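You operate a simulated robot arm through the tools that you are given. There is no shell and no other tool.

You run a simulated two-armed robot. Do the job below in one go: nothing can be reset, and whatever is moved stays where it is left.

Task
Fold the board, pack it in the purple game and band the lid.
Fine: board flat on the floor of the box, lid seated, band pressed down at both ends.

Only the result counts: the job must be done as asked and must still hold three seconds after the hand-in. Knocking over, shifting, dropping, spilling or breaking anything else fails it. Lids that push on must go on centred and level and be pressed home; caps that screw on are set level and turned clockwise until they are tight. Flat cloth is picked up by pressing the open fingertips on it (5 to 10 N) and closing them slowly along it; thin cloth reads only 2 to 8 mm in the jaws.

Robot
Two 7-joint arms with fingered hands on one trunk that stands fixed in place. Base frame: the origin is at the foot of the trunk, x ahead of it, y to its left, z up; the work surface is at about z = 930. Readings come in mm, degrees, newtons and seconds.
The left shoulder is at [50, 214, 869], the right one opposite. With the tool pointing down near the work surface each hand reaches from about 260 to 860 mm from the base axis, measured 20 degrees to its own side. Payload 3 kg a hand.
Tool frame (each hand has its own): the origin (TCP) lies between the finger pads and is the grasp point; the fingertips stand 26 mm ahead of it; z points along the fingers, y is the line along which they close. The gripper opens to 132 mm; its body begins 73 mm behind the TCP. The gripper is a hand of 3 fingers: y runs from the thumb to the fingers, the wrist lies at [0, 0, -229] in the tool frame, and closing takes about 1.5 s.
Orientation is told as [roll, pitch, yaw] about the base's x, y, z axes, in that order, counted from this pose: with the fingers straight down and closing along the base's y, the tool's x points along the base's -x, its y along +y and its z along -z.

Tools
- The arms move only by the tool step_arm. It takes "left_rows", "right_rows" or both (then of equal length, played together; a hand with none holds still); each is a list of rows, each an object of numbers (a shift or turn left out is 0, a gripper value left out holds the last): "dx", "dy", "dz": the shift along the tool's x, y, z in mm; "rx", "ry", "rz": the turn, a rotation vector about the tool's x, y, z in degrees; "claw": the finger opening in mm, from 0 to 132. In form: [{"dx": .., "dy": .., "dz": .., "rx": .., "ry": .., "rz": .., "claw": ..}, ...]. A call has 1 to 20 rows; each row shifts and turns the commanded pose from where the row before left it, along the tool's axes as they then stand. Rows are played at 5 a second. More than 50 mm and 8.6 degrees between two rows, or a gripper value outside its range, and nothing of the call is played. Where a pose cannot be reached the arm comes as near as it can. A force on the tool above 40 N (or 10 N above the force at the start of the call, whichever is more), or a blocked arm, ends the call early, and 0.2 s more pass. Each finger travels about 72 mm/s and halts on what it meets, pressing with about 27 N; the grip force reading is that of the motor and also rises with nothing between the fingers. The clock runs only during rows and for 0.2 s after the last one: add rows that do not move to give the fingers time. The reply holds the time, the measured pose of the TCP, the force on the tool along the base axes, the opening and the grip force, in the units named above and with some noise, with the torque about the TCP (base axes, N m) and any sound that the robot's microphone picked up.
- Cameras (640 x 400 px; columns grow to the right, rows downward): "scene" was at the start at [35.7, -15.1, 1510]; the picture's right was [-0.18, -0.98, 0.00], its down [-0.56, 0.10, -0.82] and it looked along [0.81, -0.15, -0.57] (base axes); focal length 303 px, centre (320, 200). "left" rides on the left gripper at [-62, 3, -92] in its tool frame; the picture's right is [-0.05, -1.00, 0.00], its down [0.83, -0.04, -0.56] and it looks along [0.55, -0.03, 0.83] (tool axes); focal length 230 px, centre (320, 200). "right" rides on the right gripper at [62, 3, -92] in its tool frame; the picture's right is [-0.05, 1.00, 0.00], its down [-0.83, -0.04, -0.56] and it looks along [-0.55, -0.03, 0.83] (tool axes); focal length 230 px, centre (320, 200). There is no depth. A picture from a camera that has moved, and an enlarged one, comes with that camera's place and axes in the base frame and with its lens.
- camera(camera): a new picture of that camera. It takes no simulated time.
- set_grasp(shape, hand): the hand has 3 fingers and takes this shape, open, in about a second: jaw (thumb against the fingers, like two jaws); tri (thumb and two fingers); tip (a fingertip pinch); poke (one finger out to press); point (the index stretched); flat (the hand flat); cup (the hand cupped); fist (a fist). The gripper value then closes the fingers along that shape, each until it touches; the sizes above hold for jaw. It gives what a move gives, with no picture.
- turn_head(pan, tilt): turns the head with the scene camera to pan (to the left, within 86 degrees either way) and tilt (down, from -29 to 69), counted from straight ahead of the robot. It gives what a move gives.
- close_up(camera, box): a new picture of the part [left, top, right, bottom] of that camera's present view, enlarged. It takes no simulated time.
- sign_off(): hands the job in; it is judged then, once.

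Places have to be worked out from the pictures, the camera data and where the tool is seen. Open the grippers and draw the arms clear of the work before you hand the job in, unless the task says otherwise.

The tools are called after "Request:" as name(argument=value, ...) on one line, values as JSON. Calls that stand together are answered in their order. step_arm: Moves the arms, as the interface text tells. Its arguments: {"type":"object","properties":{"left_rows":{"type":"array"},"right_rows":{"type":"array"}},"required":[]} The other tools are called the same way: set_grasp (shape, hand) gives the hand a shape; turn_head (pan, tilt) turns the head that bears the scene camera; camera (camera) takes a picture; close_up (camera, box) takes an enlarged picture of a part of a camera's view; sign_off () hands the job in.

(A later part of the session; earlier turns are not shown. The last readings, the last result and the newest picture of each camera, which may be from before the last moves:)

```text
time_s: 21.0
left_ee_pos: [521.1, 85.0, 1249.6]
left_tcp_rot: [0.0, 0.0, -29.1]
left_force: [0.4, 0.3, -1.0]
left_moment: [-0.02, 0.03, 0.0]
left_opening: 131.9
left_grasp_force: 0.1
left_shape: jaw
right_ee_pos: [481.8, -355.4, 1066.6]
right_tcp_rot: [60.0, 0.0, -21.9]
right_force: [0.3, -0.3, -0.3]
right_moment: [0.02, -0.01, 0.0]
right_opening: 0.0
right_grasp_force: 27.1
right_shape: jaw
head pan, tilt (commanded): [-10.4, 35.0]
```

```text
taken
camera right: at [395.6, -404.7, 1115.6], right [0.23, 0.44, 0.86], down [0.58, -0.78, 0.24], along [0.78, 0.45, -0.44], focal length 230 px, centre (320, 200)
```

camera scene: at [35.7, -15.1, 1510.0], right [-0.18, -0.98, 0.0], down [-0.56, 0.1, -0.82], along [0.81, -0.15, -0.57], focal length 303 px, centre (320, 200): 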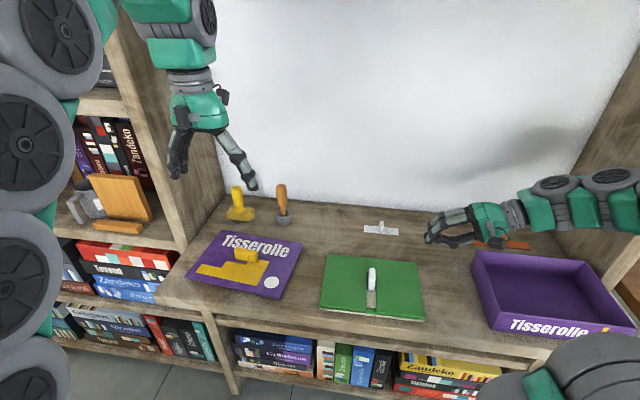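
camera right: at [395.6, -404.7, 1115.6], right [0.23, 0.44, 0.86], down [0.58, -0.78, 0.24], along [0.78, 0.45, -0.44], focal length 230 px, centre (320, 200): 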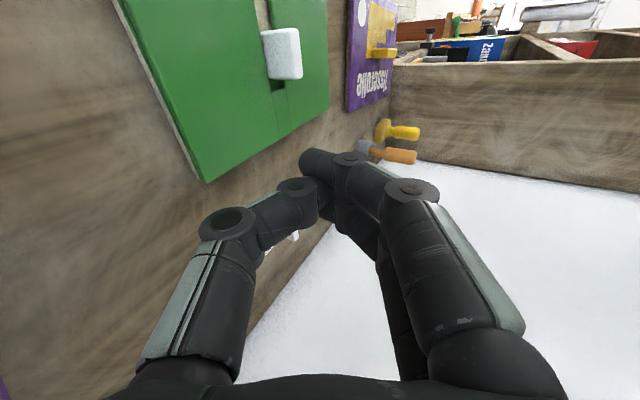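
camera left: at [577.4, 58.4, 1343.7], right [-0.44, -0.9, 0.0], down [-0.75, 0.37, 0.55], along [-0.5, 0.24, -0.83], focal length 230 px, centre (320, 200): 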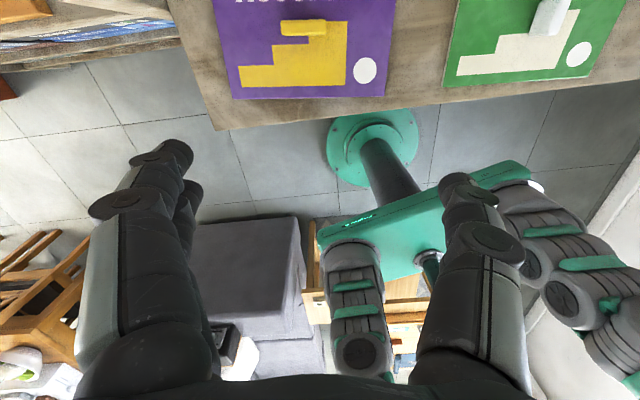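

The board has folded shut with the knob sticking up through the slot. I check that it lies flat, and look at the uncovered grey piece.

Request:
close_up(camera="scene", box=[310, 240, 440, 330])

Request:
close_up(camera="scene", box=[350, 205, 420, 250])

Request:
close_up(camera="right", box=[100, 0, 340, 190])

```text
4.44 times, centred on (375, 285) of scene
camera zoom: at [35.7, -15.1, 1510.0], right [-0.18, -0.98, 0.0], down [-0.56, 0.1, -0.82], along [0.81, -0.15, -0.57], focal length 1346 px, centre (76, -178)
```

zoom: 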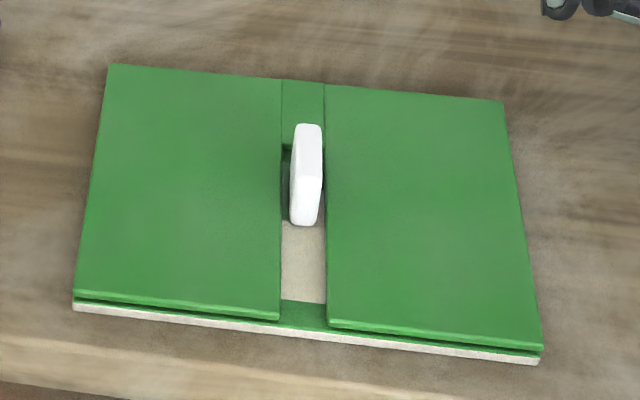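

```text
8.89 times, centred on (385, 228) of scene
camera zoom: at [35.7, -15.1, 1510.0], right [-0.18, -0.98, 0.0], down [-0.56, 0.1, -0.82], along [0.81, -0.15, -0.57], focal length 2692 px, centre (-258, -44)
```

zoom: 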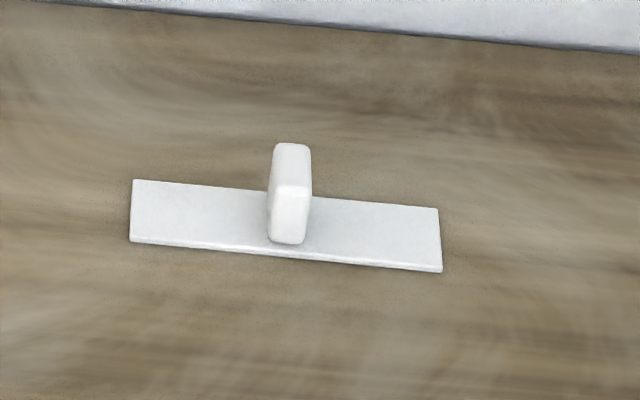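

```text
2.11 times, centred on (220, 95) of right
camera zoom: at [395.6, -404.7, 1115.6], right [0.23, 0.44, 0.86], down [0.58, -0.78, 0.24], along [0.78, 0.45, -0.44], focal length 484 px, centre (530, 421)
```

zoom: 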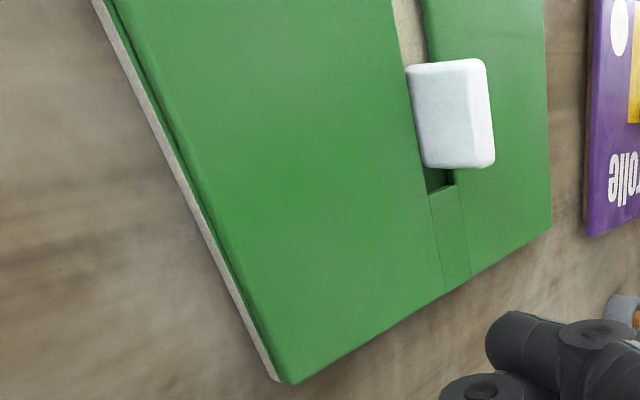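

The board is folded flat with the knob through the slot. Its yaw is now about -18° and the knob is near (477,-218). The uncovered piece is a short white strip about 100 mm long, while the orange one is 150 mm. I raise the right hand, turn it upright and open it for the knob.

Request:
step_arm(right_rows=[{"dy": 35, "dz": -20}, {"dy": 35, "dz": -20}, {"dy": 35, "dz": -20}, {"rx": 8}, {"rx": 8}, {"rx": 8}, {"rx": 8}, {"rx": 8}, {"rx": 8}, {"rx": 8}, {"rx": 4, "claw": 70}, {"rz": -4}, {}, {}])

Request:
camera(camera="right")

Request:
camera(camera="scene")

```text
time_s: 24.0
left_ee_pos: [521.5, 85.4, 1250.8]
left_tcp_rot: [0.0, 0.0, -29.1]
left_force: [0.5, -0.5, 0.1]
left_moment: [0.0, 0.0, -0.03]
left_opening: 131.9
left_grasp_force: 0.1
left_shape: jaw
right_ee_pos: [481.9, -352.6, 1188.3]
right_tcp_rot: [0.0, 0.1, -17.7]
right_force: [-0.6, 0.5, -0.4]
right_moment: [-0.01, -0.03, -0.01]
right_opening: 69.9
right_grasp_force: 0.0
right_shape: jaw
head pan, tilt (commanded): [-10.4, 35.0]
```

```text
taken
camera right: at [424.7, -332.4, 1280.2], right [0.36, 0.93, 0.0], down [0.78, -0.3, 0.56], along [0.52, -0.2, -0.83], focal length 230 px, centre (320, 200)
```

right: 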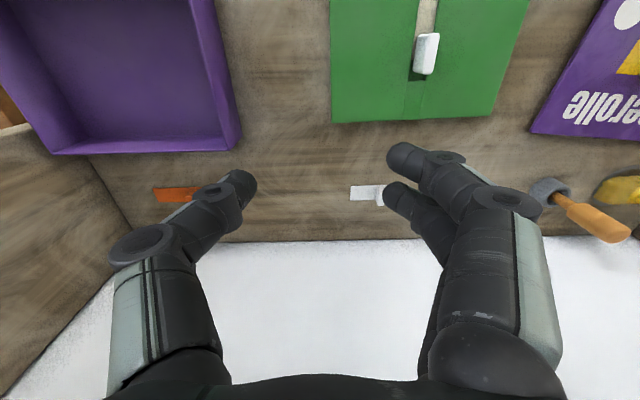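

```text
taken
camera scene: at [35.7, -15.1, 1510.0], right [-0.18, -0.98, 0.0], down [-0.56, 0.1, -0.82], along [0.81, -0.15, -0.57], focal length 303 px, centre (320, 200)
```

scene: 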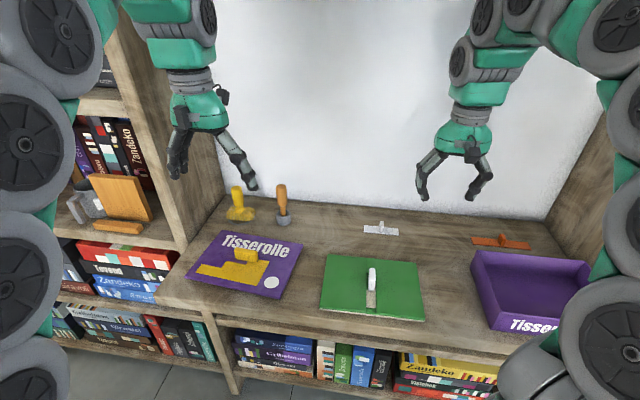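

I draw the hand back and up a little so that its camera sees the whole box and board from above, for exact measurement.

Request:
step_arm(right_rows=[{"dx": 35, "dy": -3, "dz": -20}, {"dx": 35, "dy": -3, "dz": -20}, {"dx": 34, "dy": -4, "dz": -22}, {}])

Request:
camera(camera="right")

Request:
close_up(camera="right", box=[60, 20, 320, 200])

Request:
close_up(camera="right", box=[300, 20, 560, 200])

```text
time_s: 25.0
left_ee_pos: [521.3, 84.0, 1250.3]
left_tcp_rot: [0.0, 0.0, -29.1]
left_force: [0.1, -1.1, -0.1]
left_moment: [0.03, 0.03, 0.0]
left_opening: 131.8
left_grasp_force: 0.0
left_shape: jaw
right_ee_pos: [380.0, -330.9, 1249.2]
right_tcp_rot: [0.0, 0.1, -17.8]
right_force: [0.5, -0.4, 0.2]
right_moment: [0.01, -0.04, 0.0]
right_opening: 69.4
right_grasp_force: 0.0
right_shape: jaw
head pan, tilt (commanded): [-10.4, 35.0]
```

```text
taken
camera right: at [322.2, -309.4, 1342.0], right [0.36, 0.93, 0.0], down [0.78, -0.3, 0.56], along [0.52, -0.2, -0.83], focal length 230 px, centre (320, 200)
```

right: 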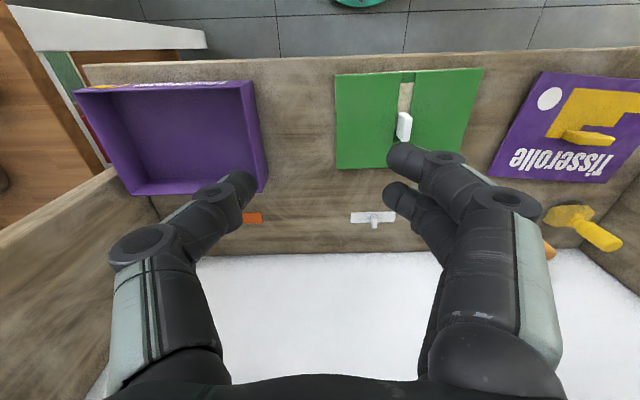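

```text
2.22 times, centred on (190, 110) of right
camera zoom: at [322.2, -309.4, 1342.0], right [0.36, 0.93, 0.0], down [0.78, -0.3, 0.56], along [0.52, -0.2, -0.83], focal length 511 px, centre (609, 400)
```

zoom: 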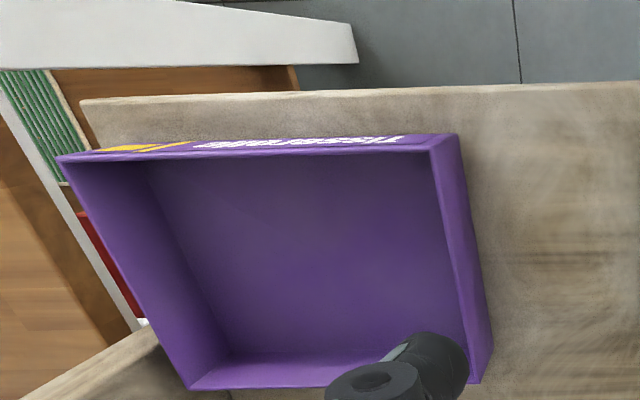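

```text
2.22 times, centred on (430, 110) of right
camera zoom: at [322.2, -309.4, 1342.0], right [0.36, 0.93, 0.0], down [0.78, -0.3, 0.56], along [0.52, -0.2, -0.83], focal length 511 px, centre (76, 400)
```

zoom: 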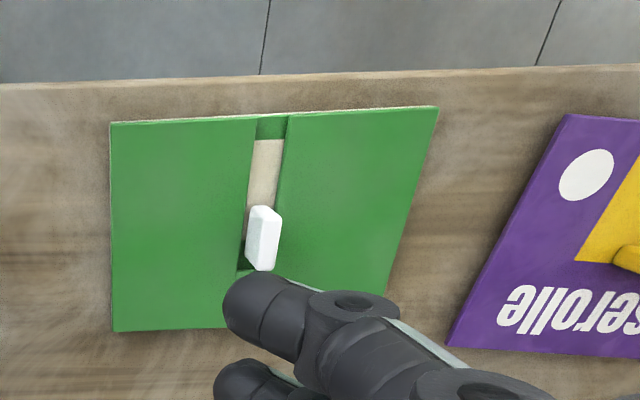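

The box is 236×171 mm, centred at (368,-569.5) with yaw -19.4°. The board is 222×160, centred near (475,-219) with yaw -18.2°. I move the right hand above the knob and look again before descending.

Request:
step_arm(right_rows=[{"dx": -9.4, "dy": 22.6, "dz": 33, "rz": 0.4}, {"dx": -9.4, "dy": 22.6, "dz": 33}, {"dx": -9.4, "dy": 22.6, "dz": 33}, {"dx": -9.4, "dy": 22.6, "dz": 33}, {"dx": -9.4, "dy": 22.6, "dz": 33}, {"dx": -9.4, "dy": 22.6, "dz": 33}, {}])

Request:
camera(camera="right")

Request:
close_up(camera="scene", box=[310, 210, 440, 330])

```text
time_s: 26.6
left_ee_pos: [522.3, 84.1, 1249.8]
left_tcp_rot: [0.0, 0.0, -29.0]
left_force: [0.6, -0.6, -0.8]
left_moment: [-0.03, -0.03, -0.02]
left_opening: 132.1
left_grasp_force: 0.0
left_shape: jaw
right_ee_pos: [475.9, -219.2, 1051.3]
right_tcp_rot: [0.0, 0.1, -18.3]
right_force: [-0.4, 0.1, 0.4]
right_moment: [0.01, -0.02, 0.0]
right_opening: 69.6
right_grasp_force: 0.0
right_shape: jaw
head pan, tilt (commanded): [-10.4, 35.0]
```

```text
taken
camera right: at [418.3, -198.2, 1143.3], right [0.36, 0.93, 0.0], down [0.78, -0.3, 0.56], along [0.52, -0.2, -0.83], focal length 230 px, centre (320, 200)
```

right: 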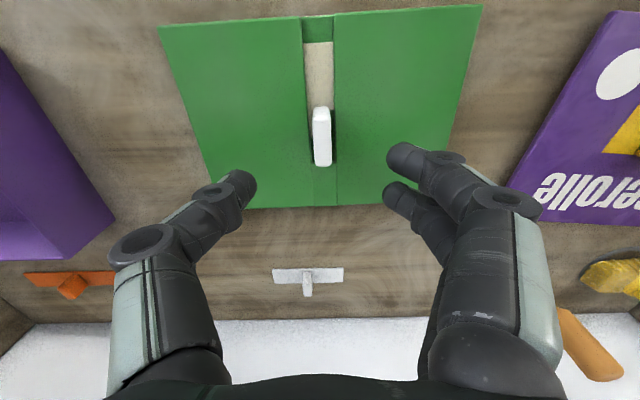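

```text
3.33 times, centred on (375, 270) of scene
camera zoom: at [35.7, -15.1, 1510.0], right [-0.18, -0.98, 0.0], down [-0.56, 0.1, -0.82], along [0.81, -0.15, -0.57], focal length 1009 px, centre (137, -33)
```

zoom: 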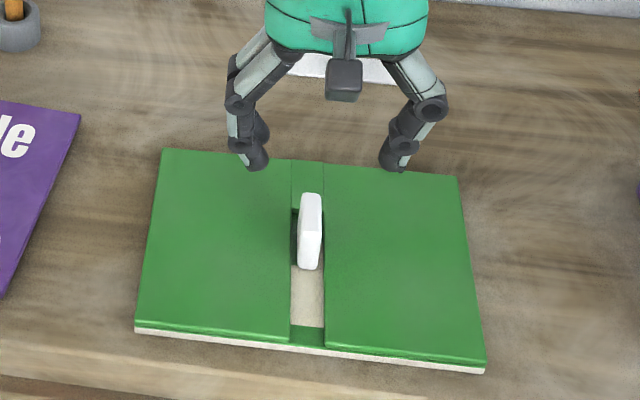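

I zoom in on the knob to fix its exact centre and height.

Request:
close_up(camera="right", box=[280, 80, 370, 190])

Request:
close_up(camera="scene", box=[350, 245, 400, 290])

```text
3.64 times, centred on (325, 135) of right
camera zoom: at [418.3, -198.2, 1143.3], right [0.36, 0.93, 0.0], down [0.78, -0.3, 0.56], along [0.52, -0.2, -0.83], focal length 837 px, centre (302, 436)
```

zoom: 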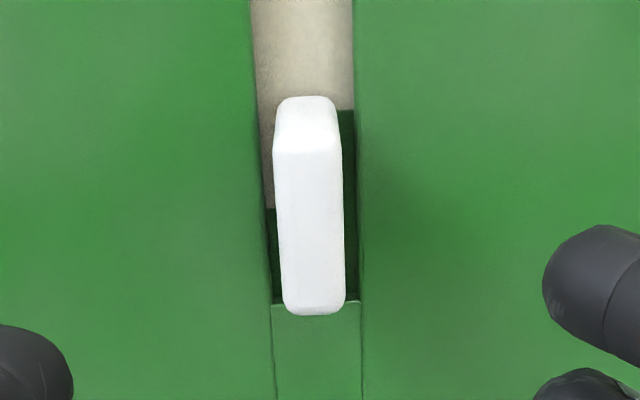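

```text
8.89 times, centred on (375, 268) of scene
camera zoom: at [35.7, -15.1, 1510.0], right [-0.18, -0.98, 0.0], down [-0.56, 0.1, -0.82], along [0.81, -0.15, -0.57], focal length 2692 px, centre (-169, -400)
```

zoom: 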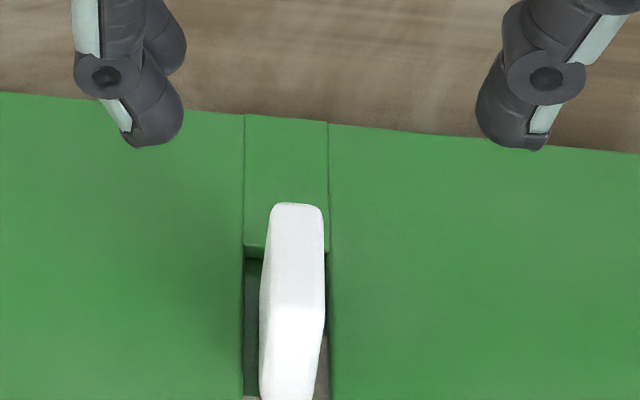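

Triangulating gives the knob's top at z≈976.5, centred at (475.7,-217.8), 14 mm wide and 34 mm long. I descend over it to TCP z≈975, with the tips just above the panel.

Request:
step_arm(right_rows=[{"dy": 1.3, "dz": 20}, {"dz": 20}, {"dz": 20}, {"dz": 10}, {"dz": 6}, {}])

Request:
camera(camera="right")

Request:
close_up(camera="scene", box=[310, 210, 440, 330])

```text
time_s: 28.0
left_ee_pos: [521.3, 84.8, 1250.0]
left_tcp_rot: [0.0, 0.1, -29.1]
left_force: [-0.7, -0.1, -0.5]
left_moment: [0.0, 0.01, -0.01]
left_opening: 131.7
left_grasp_force: 0.0
left_shape: jaw
right_ee_pos: [473.9, -219.7, 975.1]
right_tcp_rot: [0.1, 0.0, -18.3]
right_force: [-0.1, 0.4, -0.5]
right_moment: [0.0, -0.01, 0.0]
right_opening: 69.6
right_grasp_force: 0.0
right_shape: jaw
head pan, tilt (commanded): [-10.4, 35.0]
```

```text
taken
camera right: at [418.5, -197.4, 1068.4], right [0.36, 0.93, 0.0], down [0.77, -0.3, 0.56], along [0.52, -0.2, -0.83], focal length 230 px, centre (320, 200)
```

right: 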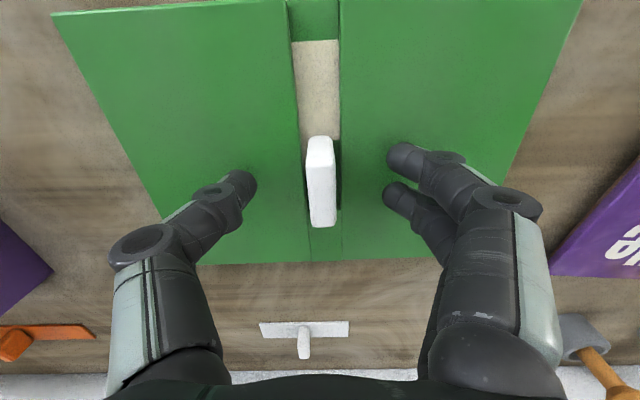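

```text
3.33 times, centred on (375, 270) of scene
camera zoom: at [35.7, -15.1, 1510.0], right [-0.18, -0.98, 0.0], down [-0.56, 0.1, -0.82], along [0.81, -0.15, -0.57], focal length 1009 px, centre (137, -33)
```

zoom: 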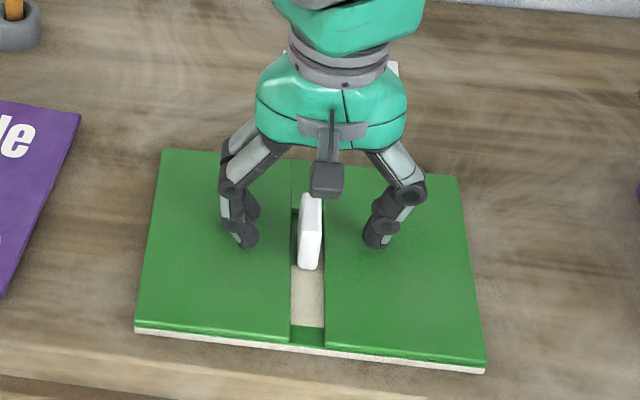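

The fingers straddle the knob evenly, with the tips just over the panel. I close on the knob.

Request:
step_arm(right_rows=[{"claw": 40}, {}, {"claw": 24}, {}, {"claw": 0}, {}, {}, {}])

Request:
camera(camera="right")

Request:
close_up(camera="scene", box=[310, 210, 440, 330])

```text
time_s: 29.8
left_ee_pos: [521.1, 84.6, 1250.0]
left_tcp_rot: [0.1, -0.1, -29.1]
left_force: [-0.5, -0.4, 0.5]
left_moment: [0.01, 0.01, 0.01]
left_opening: 132.1
left_grasp_force: 0.0
left_shape: jaw
right_ee_pos: [475.2, -219.8, 974.7]
right_tcp_rot: [0.1, 0.1, -18.3]
right_force: [0.9, -0.6, -0.3]
right_moment: [0.01, -0.02, -0.02]
right_opening: 8.5
right_grasp_force: 27.3
right_shape: jaw
head pan, tilt (commanded): [-10.4, 35.0]
```

```text
taken
camera right: at [418.4, -197.4, 1068.4], right [0.36, 0.93, 0.0], down [0.78, -0.3, 0.56], along [0.52, -0.2, -0.83], focal length 230 px, centre (320, 200)
```

right: 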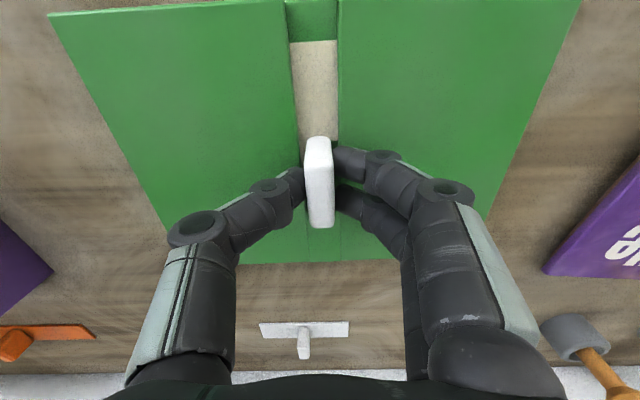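

```text
3.33 times, centred on (375, 270) of scene
camera zoom: at [35.7, -15.1, 1510.0], right [-0.18, -0.98, 0.0], down [-0.56, 0.1, -0.82], along [0.81, -0.15, -0.57], focal length 1009 px, centre (137, -33)
```

zoom: 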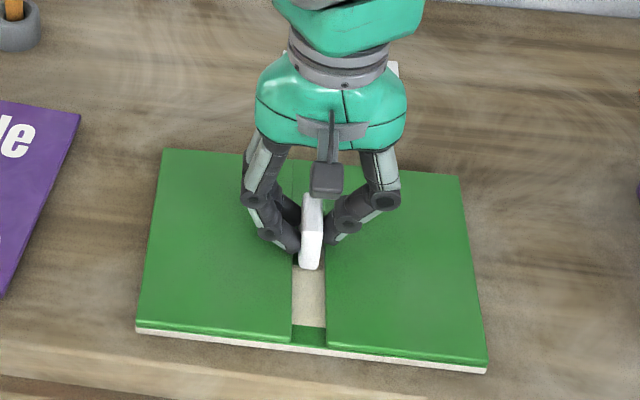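

The knob is gripped at 27 N. I lift slowly by 30 mm to see that the board comes up level and stays folded.

Request:
step_arm(right_rows=[{"dz": -5}, {"dz": -10}, {"dz": -15}, {}, {}])

Request:
camera(camera="scene")

Request:
camera(camera="right")

```text
time_s: 31.0
left_ee_pos: [520.7, 84.4, 1249.8]
left_tcp_rot: [-0.1, -0.1, -29.0]
left_force: [-0.5, 0.2, 0.1]
left_moment: [0.01, 0.02, 0.03]
left_opening: 131.7
left_grasp_force: 0.0
left_shape: jaw
right_ee_pos: [475.9, -219.5, 1006.4]
right_tcp_rot: [0.0, 0.0, -18.3]
right_force: [0.3, 0.0, -0.9]
right_moment: [0.01, 0.01, -0.02]
right_opening: 8.6
right_grasp_force: 27.0
right_shape: jaw
head pan, tilt (commanded): [-10.4, 35.0]
```

```text
taken
camera scene: at [35.7, -15.1, 1510.0], right [-0.18, -0.98, 0.0], down [-0.56, 0.1, -0.82], along [0.81, -0.15, -0.57], focal length 303 px, centre (320, 200)
```

scene: 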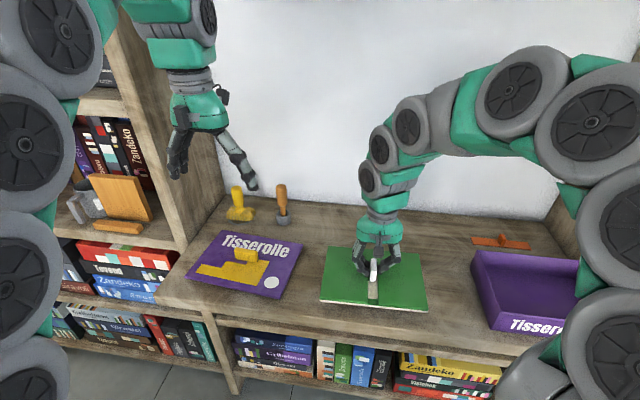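

```text
taken
camera right: at [419.0, -197.2, 1098.5], right [0.36, 0.93, 0.0], down [0.78, -0.3, 0.56], along [0.52, -0.2, -0.83], focal length 230 px, centre (320, 200)
```

right: 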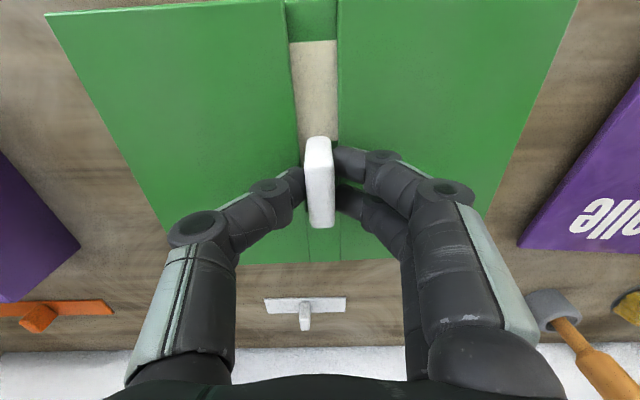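

The board came up level with the hand. I measure how it sits relative to the TCP with close-ups before carrying it.

Request:
close_up(camera="right", box=[30, 0, 230, 125])

Request:
close_up(camera="right", box=[420, 0, 620, 125])

Request:
close_up(camera="right", box=[120, 160, 320, 285])

Request:
close_up(camera="scene", box=[310, 235, 440, 320])

```text
3.20 times, centred on (130, 62) of right
camera zoom: at [419.0, -197.2, 1098.5], right [0.36, 0.93, 0.0], down [0.78, -0.3, 0.56], along [0.52, -0.2, -0.83], focal length 736 px, centre (928, 640)
```

zoom: 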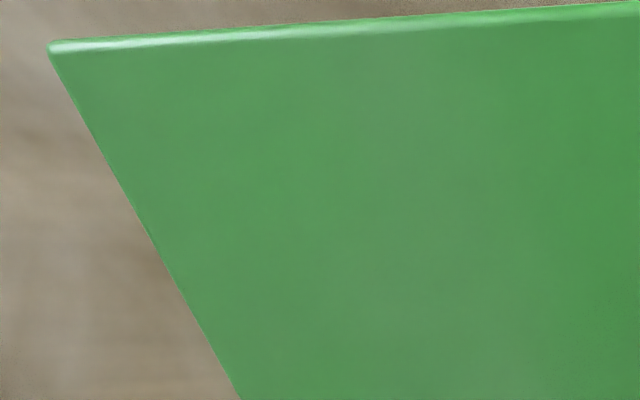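

```text
3.20 times, centred on (520, 62) of right
camera zoom: at [419.0, -197.2, 1098.5], right [0.36, 0.93, 0.0], down [0.78, -0.3, 0.56], along [0.52, -0.2, -0.83], focal length 736 px, centre (-320, 640)
```

zoom: 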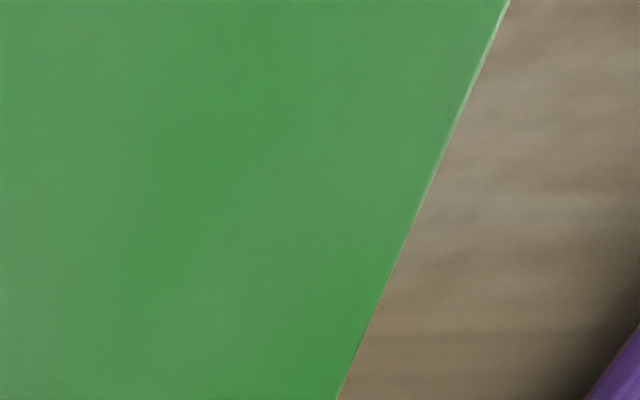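

```text
3.20 times, centred on (220, 222) of right
camera zoom: at [419.0, -197.2, 1098.5], right [0.36, 0.93, 0.0], down [0.78, -0.3, 0.56], along [0.52, -0.2, -0.83], focal length 736 px, centre (640, 128)
```

zoom: 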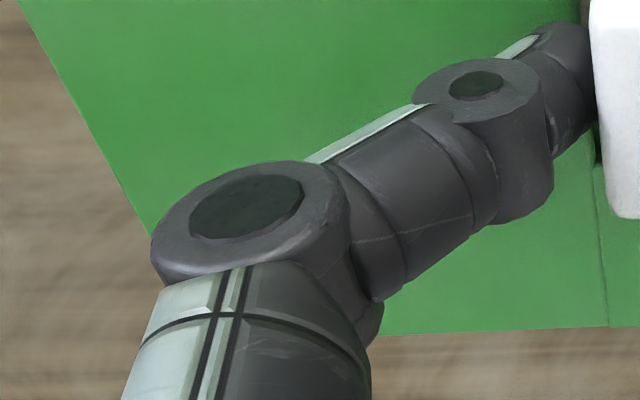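

```text
4.71 times, centred on (375, 278) of scene
camera zoom: at [35.7, -15.1, 1510.0], right [-0.18, -0.98, 0.0], down [-0.56, 0.1, -0.82], along [0.81, -0.15, -0.57], focal length 1425 px, centre (61, -165)
```

zoom: 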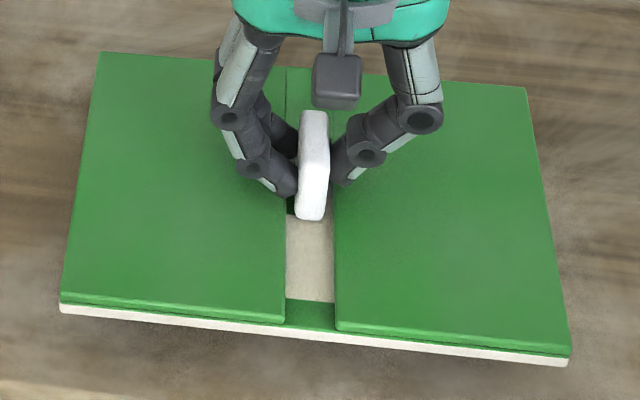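

The board is centred under the TCP, offset only about 1.5 mm along the closing axis and with the same yaw as the tool. I lift it to z≈1130 and carry it over the box centre.

Request:
step_arm(right_rows=[{"dz": -20}, {"dz": -35}, {"dz": -35}, {"dz": -34}, {"dy": -20}, {"dx": -0.7, "dy": -36, "rz": 0.4}, {"dx": -0.7, "dy": -36, "rz": 0.4}, {"dx": -0.7, "dy": -36, "rz": 0.3}, {"dx": -0.7, "dy": -36}, {"dx": -0.7, "dy": -36}, {"dx": -0.7, "dy": -36}, {"dx": -0.7, "dy": -36}, {"dx": -0.7, "dy": -36}, {"dx": -0.7, "dy": -36}, {"dx": -0.7, "dy": -20}, {}])

Request:
camera(camera="scene")

Request:
camera(camera="right")

```text
time_s: 34.4
left_ee_pos: [521.0, 84.1, 1250.1]
left_tcp_rot: [0.0, 0.0, -29.1]
left_force: [0.1, 0.1, 0.5]
left_moment: [-0.02, -0.02, 0.0]
left_opening: 131.7
left_grasp_force: 0.1
left_shape: jaw
right_ee_pos: [363.5, -565.5, 1128.5]
right_tcp_rot: [0.1, 0.0, -19.2]
right_force: [-0.7, 0.0, -1.5]
right_moment: [-0.01, 0.0, 0.0]
right_opening: 8.7
right_grasp_force: 27.4
right_shape: jaw
head pan, tilt (commanded): [-10.4, 35.0]
```

```text
taken
camera scene: at [35.7, -15.1, 1510.0], right [-0.18, -0.98, 0.0], down [-0.56, 0.1, -0.82], along [0.81, -0.15, -0.57], focal length 303 px, centre (320, 200)
```

scene: 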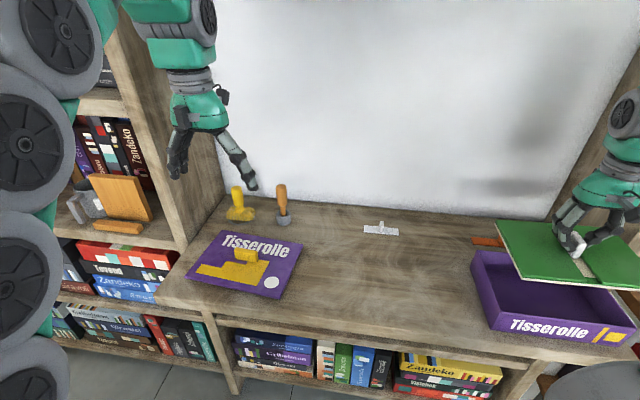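

```text
taken
camera right: at [306.9, -542.7, 1221.9], right [0.38, 0.93, 0.0], down [0.77, -0.32, 0.56], along [0.51, -0.21, -0.83], focal length 230 px, centre (320, 200)
```

right: 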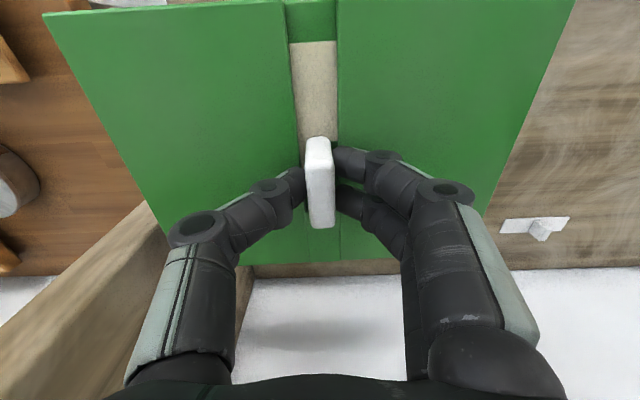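

I'm at (363.5,-565.5), a few mm short of the target. Before lowering I zoom in on the box's rim to refine its inner size and place.

Request:
close_up(camera="scene", box=[465, 225, 560, 285])

Request:
close_up(camera="scene", box=[470, 270, 640, 350])

Request:
close_up(camera="scene", box=[560, 240, 640, 340])

```text
6.67 times, centred on (512, 255) of scene
camera zoom: at [35.7, -15.1, 1510.0], right [-0.18, -0.98, 0.0], down [-0.56, 0.1, -0.82], along [0.81, -0.15, -0.57], focal length 2019 px, centre (-963, -167)
```

zoom: 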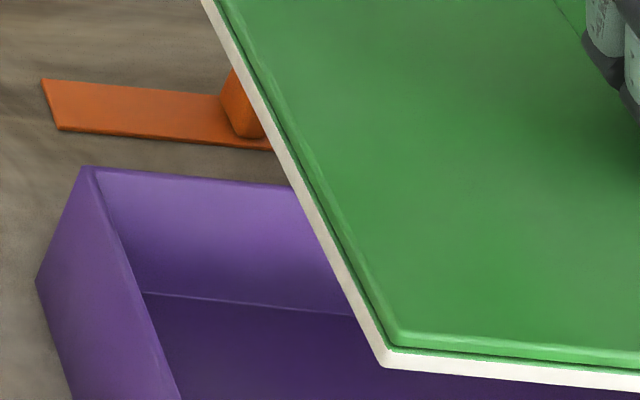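

```text
3.76 times, centred on (555, 310) of scene
camera zoom: at [35.7, -15.1, 1510.0], right [-0.18, -0.98, 0.0], down [-0.56, 0.1, -0.82], along [0.81, -0.15, -0.57], focal length 1140 px, centre (-565, -214)
```

zoom: 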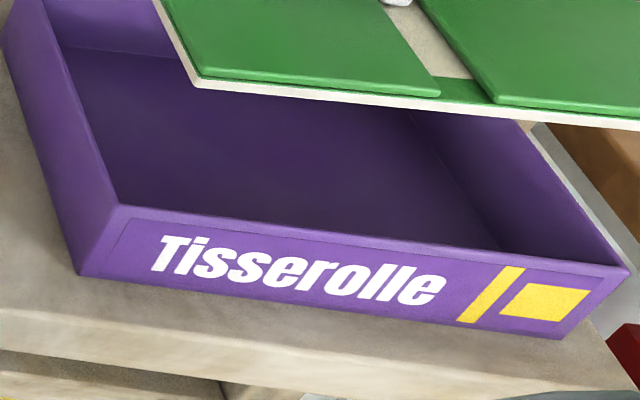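

```text
4.00 times, centred on (600, 290) of scene
camera zoom: at [35.7, -15.1, 1510.0], right [-0.18, -0.98, 0.0], down [-0.56, 0.1, -0.82], along [0.81, -0.15, -0.57], focal length 1211 px, centre (-800, -160)
```

zoom: 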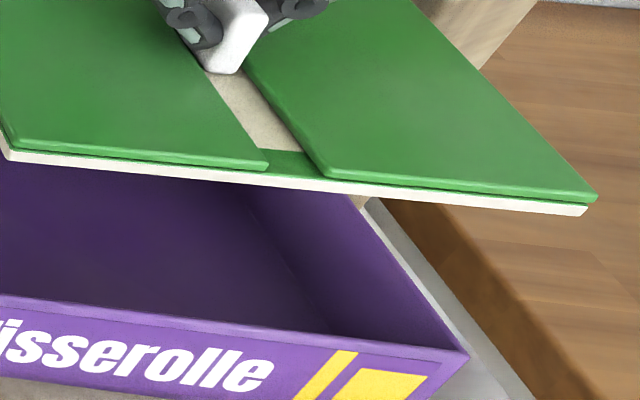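

The scene view hints that the board may be tilted slightly, with its right end up. I check its two side edges in the hand camera against the earlier close-ups.

Request:
close_up(camera="right", box=[30, 0, 230, 125])

Request:
close_up(camera="right", box=[420, 0, 620, 125])

Request:
close_up(camera="right", box=[120, 160, 320, 285])

Request:
close_up(camera="scene", box=[540, 180, 640, 300])

```text
3.20 times, centred on (130, 62) of right
camera zoom: at [306.9, -542.7, 1221.9], right [0.38, 0.93, 0.0], down [0.77, -0.32, 0.56], along [0.51, -0.21, -0.83], focal length 736 px, centre (928, 640)
```

zoom: 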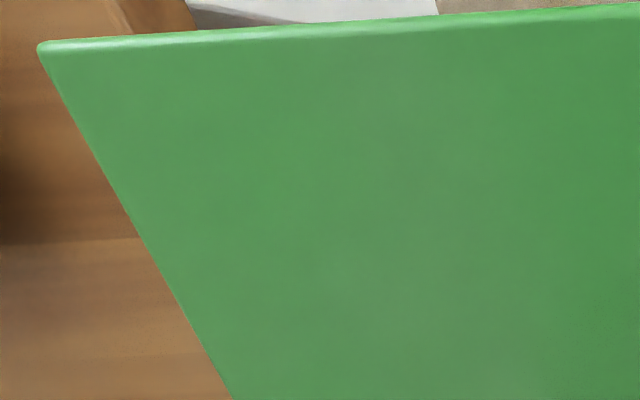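

```text
3.20 times, centred on (520, 62) of right
camera zoom: at [306.9, -542.7, 1221.9], right [0.38, 0.93, 0.0], down [0.77, -0.32, 0.56], along [0.51, -0.21, -0.83], focal length 736 px, centre (-320, 640)
```

zoom: 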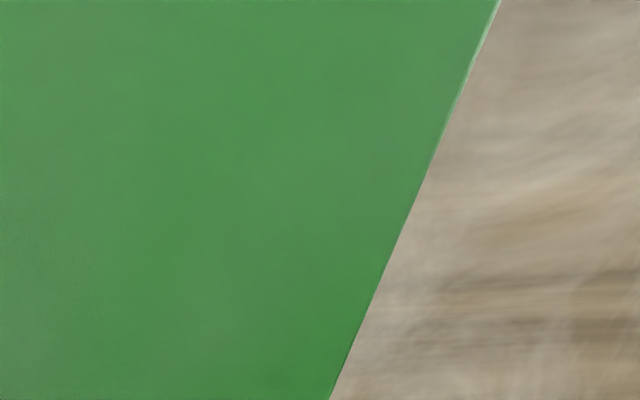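

```text
3.20 times, centred on (220, 222) of right
camera zoom: at [306.9, -542.7, 1221.9], right [0.38, 0.93, 0.0], down [0.77, -0.32, 0.56], along [0.51, -0.21, -0.83], focal length 736 px, centre (640, 128)
```

zoom: 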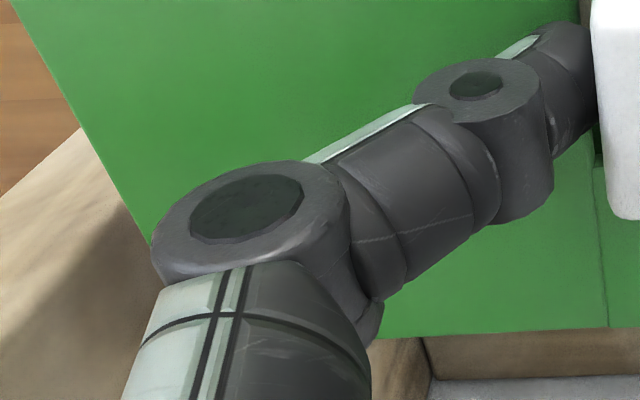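

```text
3.33 times, centred on (590, 240) of scene
camera zoom: at [35.7, -15.1, 1510.0], right [-0.18, -0.98, 0.0], down [-0.56, 0.1, -0.82], along [0.81, -0.15, -0.57], focal length 1009 px, centre (-580, 67)
```

zoom: 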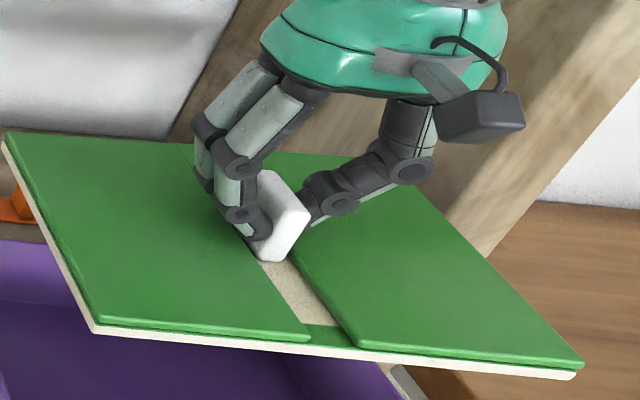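

The board has tilted about 1.7° in the grip, right side up, and is otherwise centred and square. I measure the box wall thickness before correcting.

Request:
close_up(camera="scene", box=[480, 310, 500, 340])

Request:
close_up(camera="scene", box=[465, 240, 495, 265])

```text
13.33 times, centred on (490, 325) of scene
camera zoom: at [35.7, -15.1, 1510.0], right [-0.18, -0.98, 0.0], down [-0.56, 0.1, -0.82], along [0.81, -0.15, -0.57], focal length 4038 px, centre (-1947, -1467)
```

zoom: 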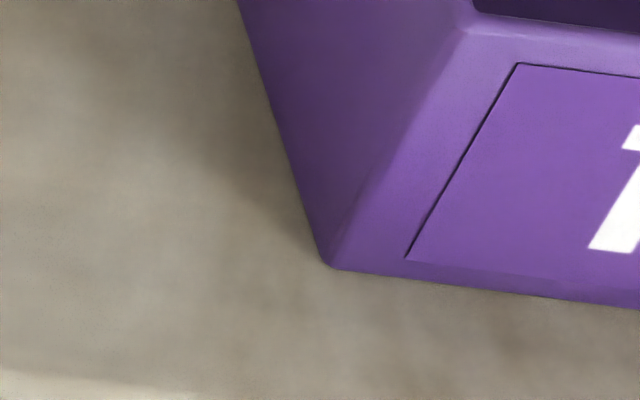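

```text
16.00 times, centred on (480, 252) of scene
camera zoom: at [35.7, -15.1, 1510.0], right [-0.18, -0.98, 0.0], down [-0.56, 0.1, -0.82], along [0.81, -0.15, -0.57], focal length 4845 px, centre (-2240, -640)
```

zoom: 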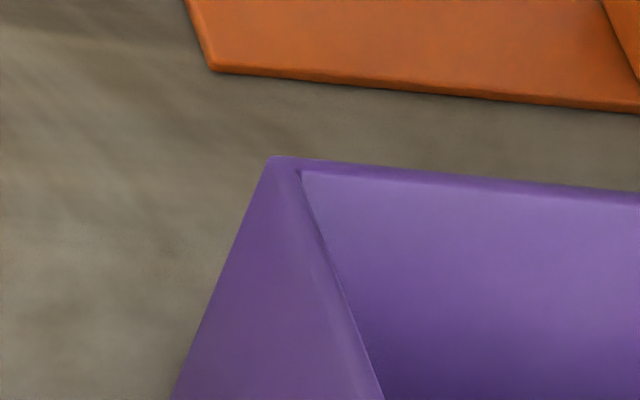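

The walls are about 3.5 mm, so the inside is roughly 230×165, leaving about 3–4 mm of play all round. I level the board by 1.7°, centre it, and come down to just above the rim.

Request:
step_arm(right_rows=[{"rx": -1.7}, {"dx": -5, "dy": -2.6}, {}, {"dz": 25}, {"dz": 25}, {"dz": 25}, {}])

Request:
close_up(camera="scene", box=[460, 220, 640, 350])

Request:
camera(camera="right")

```text
time_s: 36.0
left_ee_pos: [521.1, 85.0, 1251.3]
left_tcp_rot: [0.0, 0.0, -29.1]
left_force: [0.3, -0.4, -0.8]
left_moment: [0.0, 0.01, -0.05]
left_opening: 131.9
left_grasp_force: 0.1
left_shape: jaw
right_ee_pos: [367.8, -567.6, 1054.6]
right_tcp_rot: [1.7, 0.1, -19.3]
right_force: [-0.8, -0.5, -1.3]
right_moment: [0.01, 0.03, 0.0]
right_opening: 8.7
right_grasp_force: 27.1
right_shape: jaw
head pan, tilt (commanded): [-10.4, 35.0]
```

```text
3.08 times, centred on (550, 285) of scene
camera zoom: at [35.7, -15.1, 1510.0], right [-0.18, -0.98, 0.0], down [-0.56, 0.1, -0.82], along [0.81, -0.15, -0.57], focal length 932 px, centre (-388, -62)
```

zoom: 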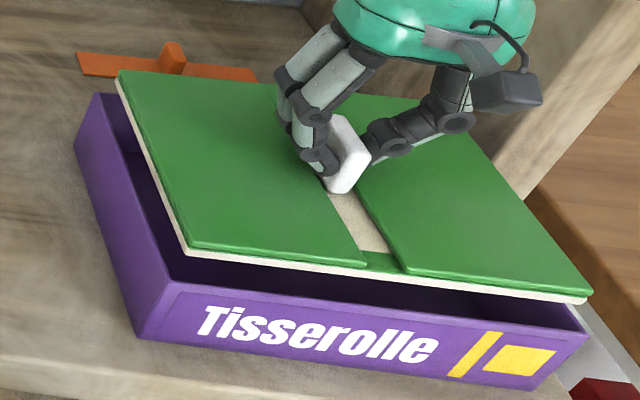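

```text
taken
camera right: at [310.4, -547.4, 1147.0], right [0.38, 0.92, 0.03], down [0.76, -0.33, 0.55], along [0.52, -0.19, -0.83], focal length 230 px, centre (320, 200)
```

right: 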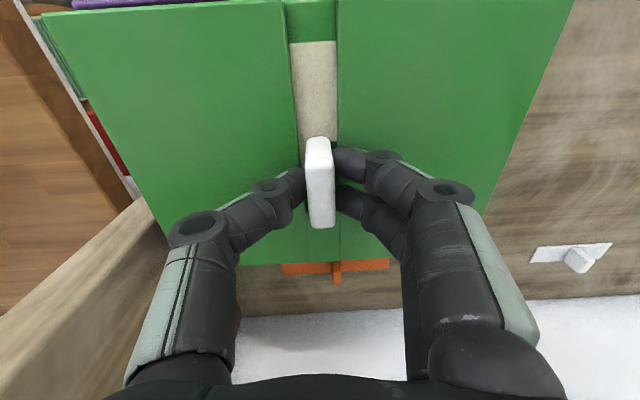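

The board now reads level (224 mm wide, yaw -18.9°) and is centred to within about 1.5 mm. I shift 1 mm toward the near side and lower it into the box in small steps.

Request:
step_arm(right_rows=[{"dx": 1.2}, {"dz": 12}, {"dz": 12}, {"dz": 12}, {}])

Request:
close_up(camera="scene", box=[460, 220, 640, 350])

```text
time_s: 37.2
left_ee_pos: [521.3, 85.8, 1249.9]
left_tcp_rot: [0.0, 0.0, -29.1]
left_force: [0.0, 0.4, -0.8]
left_moment: [0.0, -0.02, 0.0]
left_opening: 132.1
left_grasp_force: 0.0
left_shape: jaw
right_ee_pos: [368.2, -566.5, 1016.7]
right_tcp_rot: [1.8, -0.1, -19.2]
right_force: [-0.2, -0.3, -2.2]
right_moment: [-0.01, 0.0, 0.04]
right_opening: 8.7
right_grasp_force: 27.1
right_shape: jaw
head pan, tilt (commanded): [-10.4, 35.0]
```

```text
3.08 times, centred on (550, 285) of scene
camera zoom: at [35.7, -15.1, 1510.0], right [-0.18, -0.98, 0.0], down [-0.56, 0.1, -0.82], along [0.81, -0.15, -0.57], focal length 932 px, centre (-388, -62)
```

zoom: 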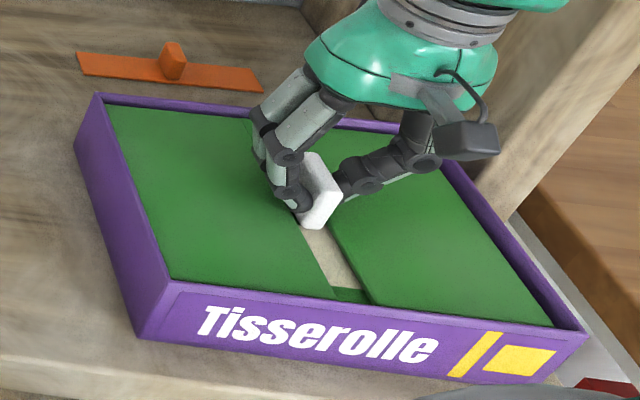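

The board is entering the box without touching the walls. I continue down slowly and watch the force.

Request:
step_arm(right_rows=[{"dz": 10}, {"dz": 10}, {"dz": 8}, {"dz": 4}, {}])

Request:
close_up(camera="scene", box=[460, 220, 640, 350])

```text
time_s: 38.4
left_ee_pos: [521.2, 84.6, 1249.5]
left_tcp_rot: [-0.1, 0.1, -29.1]
left_force: [-0.3, 0.6, 0.0]
left_moment: [0.0, 0.0, -0.01]
left_opening: 131.7
left_grasp_force: 0.0
left_shape: jaw
right_ee_pos: [368.2, -564.3, 986.2]
right_tcp_rot: [1.6, 0.1, -19.4]
right_force: [-0.6, -0.5, -2.1]
right_moment: [0.01, 0.02, 0.0]
right_opening: 8.7
right_grasp_force: 27.3
right_shape: jaw
head pan, tilt (commanded): [-10.4, 35.0]
```

```text
3.08 times, centred on (550, 285) of scene
camera zoom: at [35.7, -15.2, 1510.0], right [-0.18, -0.98, 0.0], down [-0.56, 0.1, -0.82], along [0.81, -0.15, -0.57], focal length 932 px, centre (-388, -62)
```

zoom: 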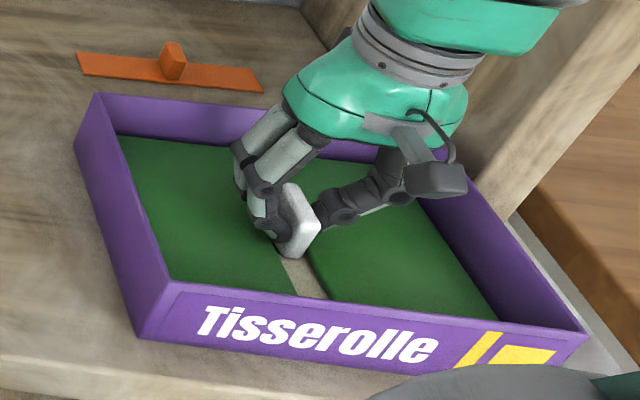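

Because of the tilt the descent drifted about 3 mm to the left. I shift back 2.5 mm and finish the descent gently to the floor.

Request:
step_arm(right_rows=[{"dy": -2.5}, {"dz": 3}, {"dz": 2}, {}])

Request:
camera(camera="right")

```text
time_s: 39.4
left_ee_pos: [520.7, 83.3, 1249.6]
left_tcp_rot: [0.0, 0.0, -29.1]
left_force: [0.2, 0.4, 0.4]
left_moment: [0.0, -0.01, 0.01]
left_opening: 131.6
left_grasp_force: 0.0
left_shape: jaw
right_ee_pos: [367.3, -566.0, 981.9]
right_tcp_rot: [1.6, 0.0, -19.4]
right_force: [0.9, 0.0, -1.1]
right_moment: [-0.03, -0.01, -0.01]
right_opening: 8.6
right_grasp_force: 27.0
right_shape: jaw
head pan, tilt (commanded): [-10.4, 35.0]
```

```text
taken
camera right: at [309.6, -547.0, 1073.9], right [0.38, 0.92, 0.03], down [0.76, -0.33, 0.55], along [0.52, -0.19, -0.83], focal length 230 px, centre (320, 200)
```

right: 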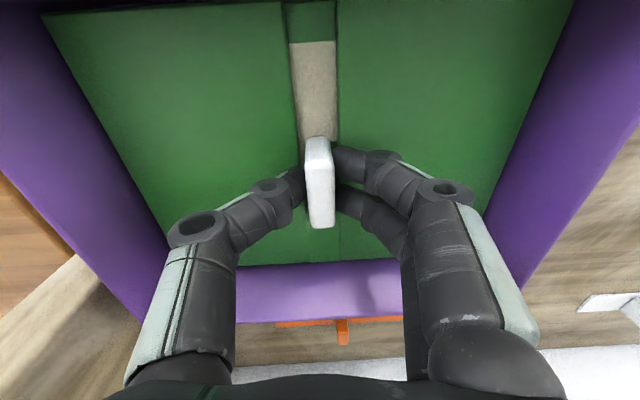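

It is close to the floor now (bottom near z≈937) with even margins left and right. I go down in 1–2 mm steps until the floor carries it.

Request:
step_arm(right_rows=[{"dz": 1.5}, {"dz": 1.5}, {"dz": 1}, {}, {}])

```text
time_s: 40.6
left_ee_pos: [520.9, 85.4, 1251.2]
left_tcp_rot: [-0.1, 0.0, -29.1]
left_force: [-0.5, 0.5, -0.4]
left_moment: [-0.04, 0.02, 0.01]
left_opening: 132.1
left_grasp_force: 0.0
left_shape: jaw
right_ee_pos: [368.0, -567.1, 976.8]
right_tcp_rot: [1.6, 0.0, -19.4]
right_force: [1.7, -2.0, 21.1]
right_moment: [-0.02, -0.03, 0.02]
right_opening: 9.2
right_grasp_force: 26.8
right_shape: jaw
head pan, tilt (commanded): [-10.4, 35.0]
```

The floor is reached, with 21 N upward on the tool. I ease off a little, open the fingers and rise straight up.

Request:
step_arm(right_rows=[{"dz": -0.7}, {"claw": 50}, {}, {}, {}, {"dz": -10}, {"dz": -25}, {"dz": -35}, {"dz": -40}, {"rx": 1.7}, {}])

Request:
camera(camera="right")

Request:
close_up(camera="scene", box=[460, 220, 640, 350])

```text
time_s: 43.0
left_ee_pos: [520.3, 85.5, 1250.8]
left_tcp_rot: [0.0, 0.0, -29.2]
left_force: [-0.5, 0.5, -0.8]
left_moment: [0.01, -0.01, 0.03]
left_opening: 132.0
left_grasp_force: 0.0
left_shape: jaw
right_ee_pos: [366.3, -571.3, 1088.4]
right_tcp_rot: [0.0, 0.1, -19.4]
right_force: [-0.4, 0.1, -0.8]
right_moment: [0.04, 0.0, 0.02]
right_opening: 49.8
right_grasp_force: 0.0
right_shape: jaw
head pan, tilt (commanded): [-10.4, 35.0]
```

```text
taken
camera right: at [309.8, -547.8, 1180.3], right [0.38, 0.92, 0.0], down [0.77, -0.32, 0.56], along [0.51, -0.21, -0.83], focal length 230 px, centre (320, 200)
```

right: 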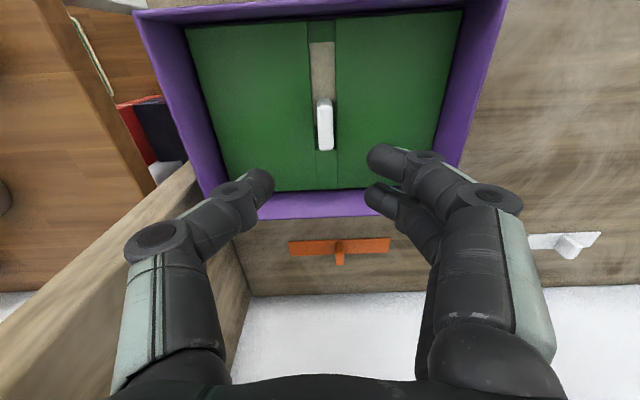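

```text
3.08 times, centred on (550, 285) of scene
camera zoom: at [35.7, -15.1, 1510.0], right [-0.18, -0.98, 0.0], down [-0.56, 0.1, -0.82], along [0.81, -0.15, -0.57], focal length 932 px, centre (-388, -62)
```

zoom: 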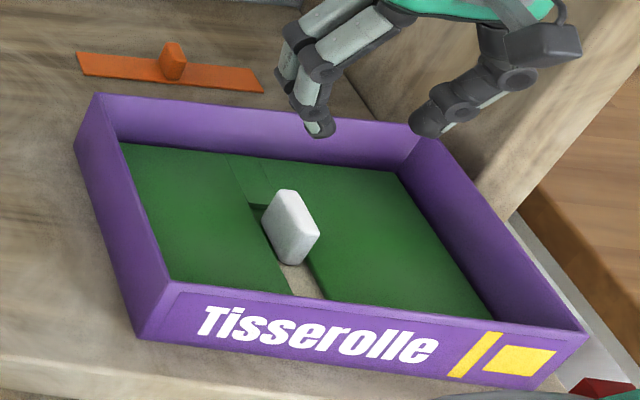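

The board is in the box. I check closely that it lies flat and clear of the walls.

Request:
close_up(camera="right", box=[120, 0, 520, 230])

Request:
close_up(camera="right", box=[270, 225, 410, 280])

```text
1.60 times, centred on (320, 115) of right
camera zoom: at [309.8, -547.8, 1180.3], right [0.38, 0.92, 0.0], down [0.77, -0.32, 0.56], along [0.51, -0.21, -0.83], focal length 368 px, centre (320, 336)
```

zoom: 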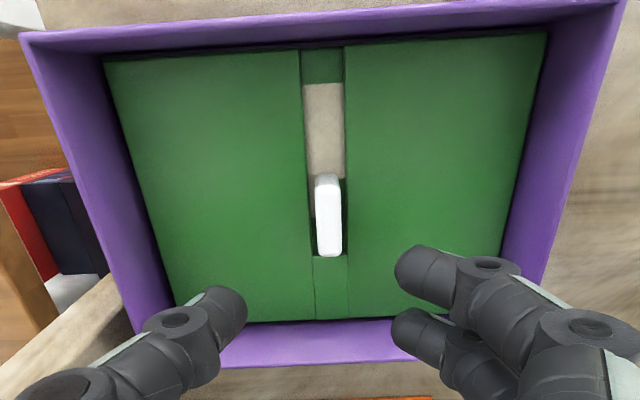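

```text
4.57 times, centred on (340, 252) of right
camera zoom: at [309.8, -547.8, 1180.3], right [0.38, 0.92, 0.0], down [0.77, -0.32, 0.56], along [0.51, -0.21, -0.83], focal length 1052 px, centre (229, -40)
```

zoom: 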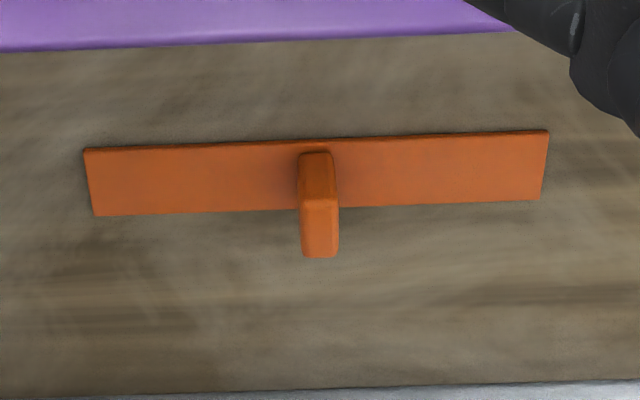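

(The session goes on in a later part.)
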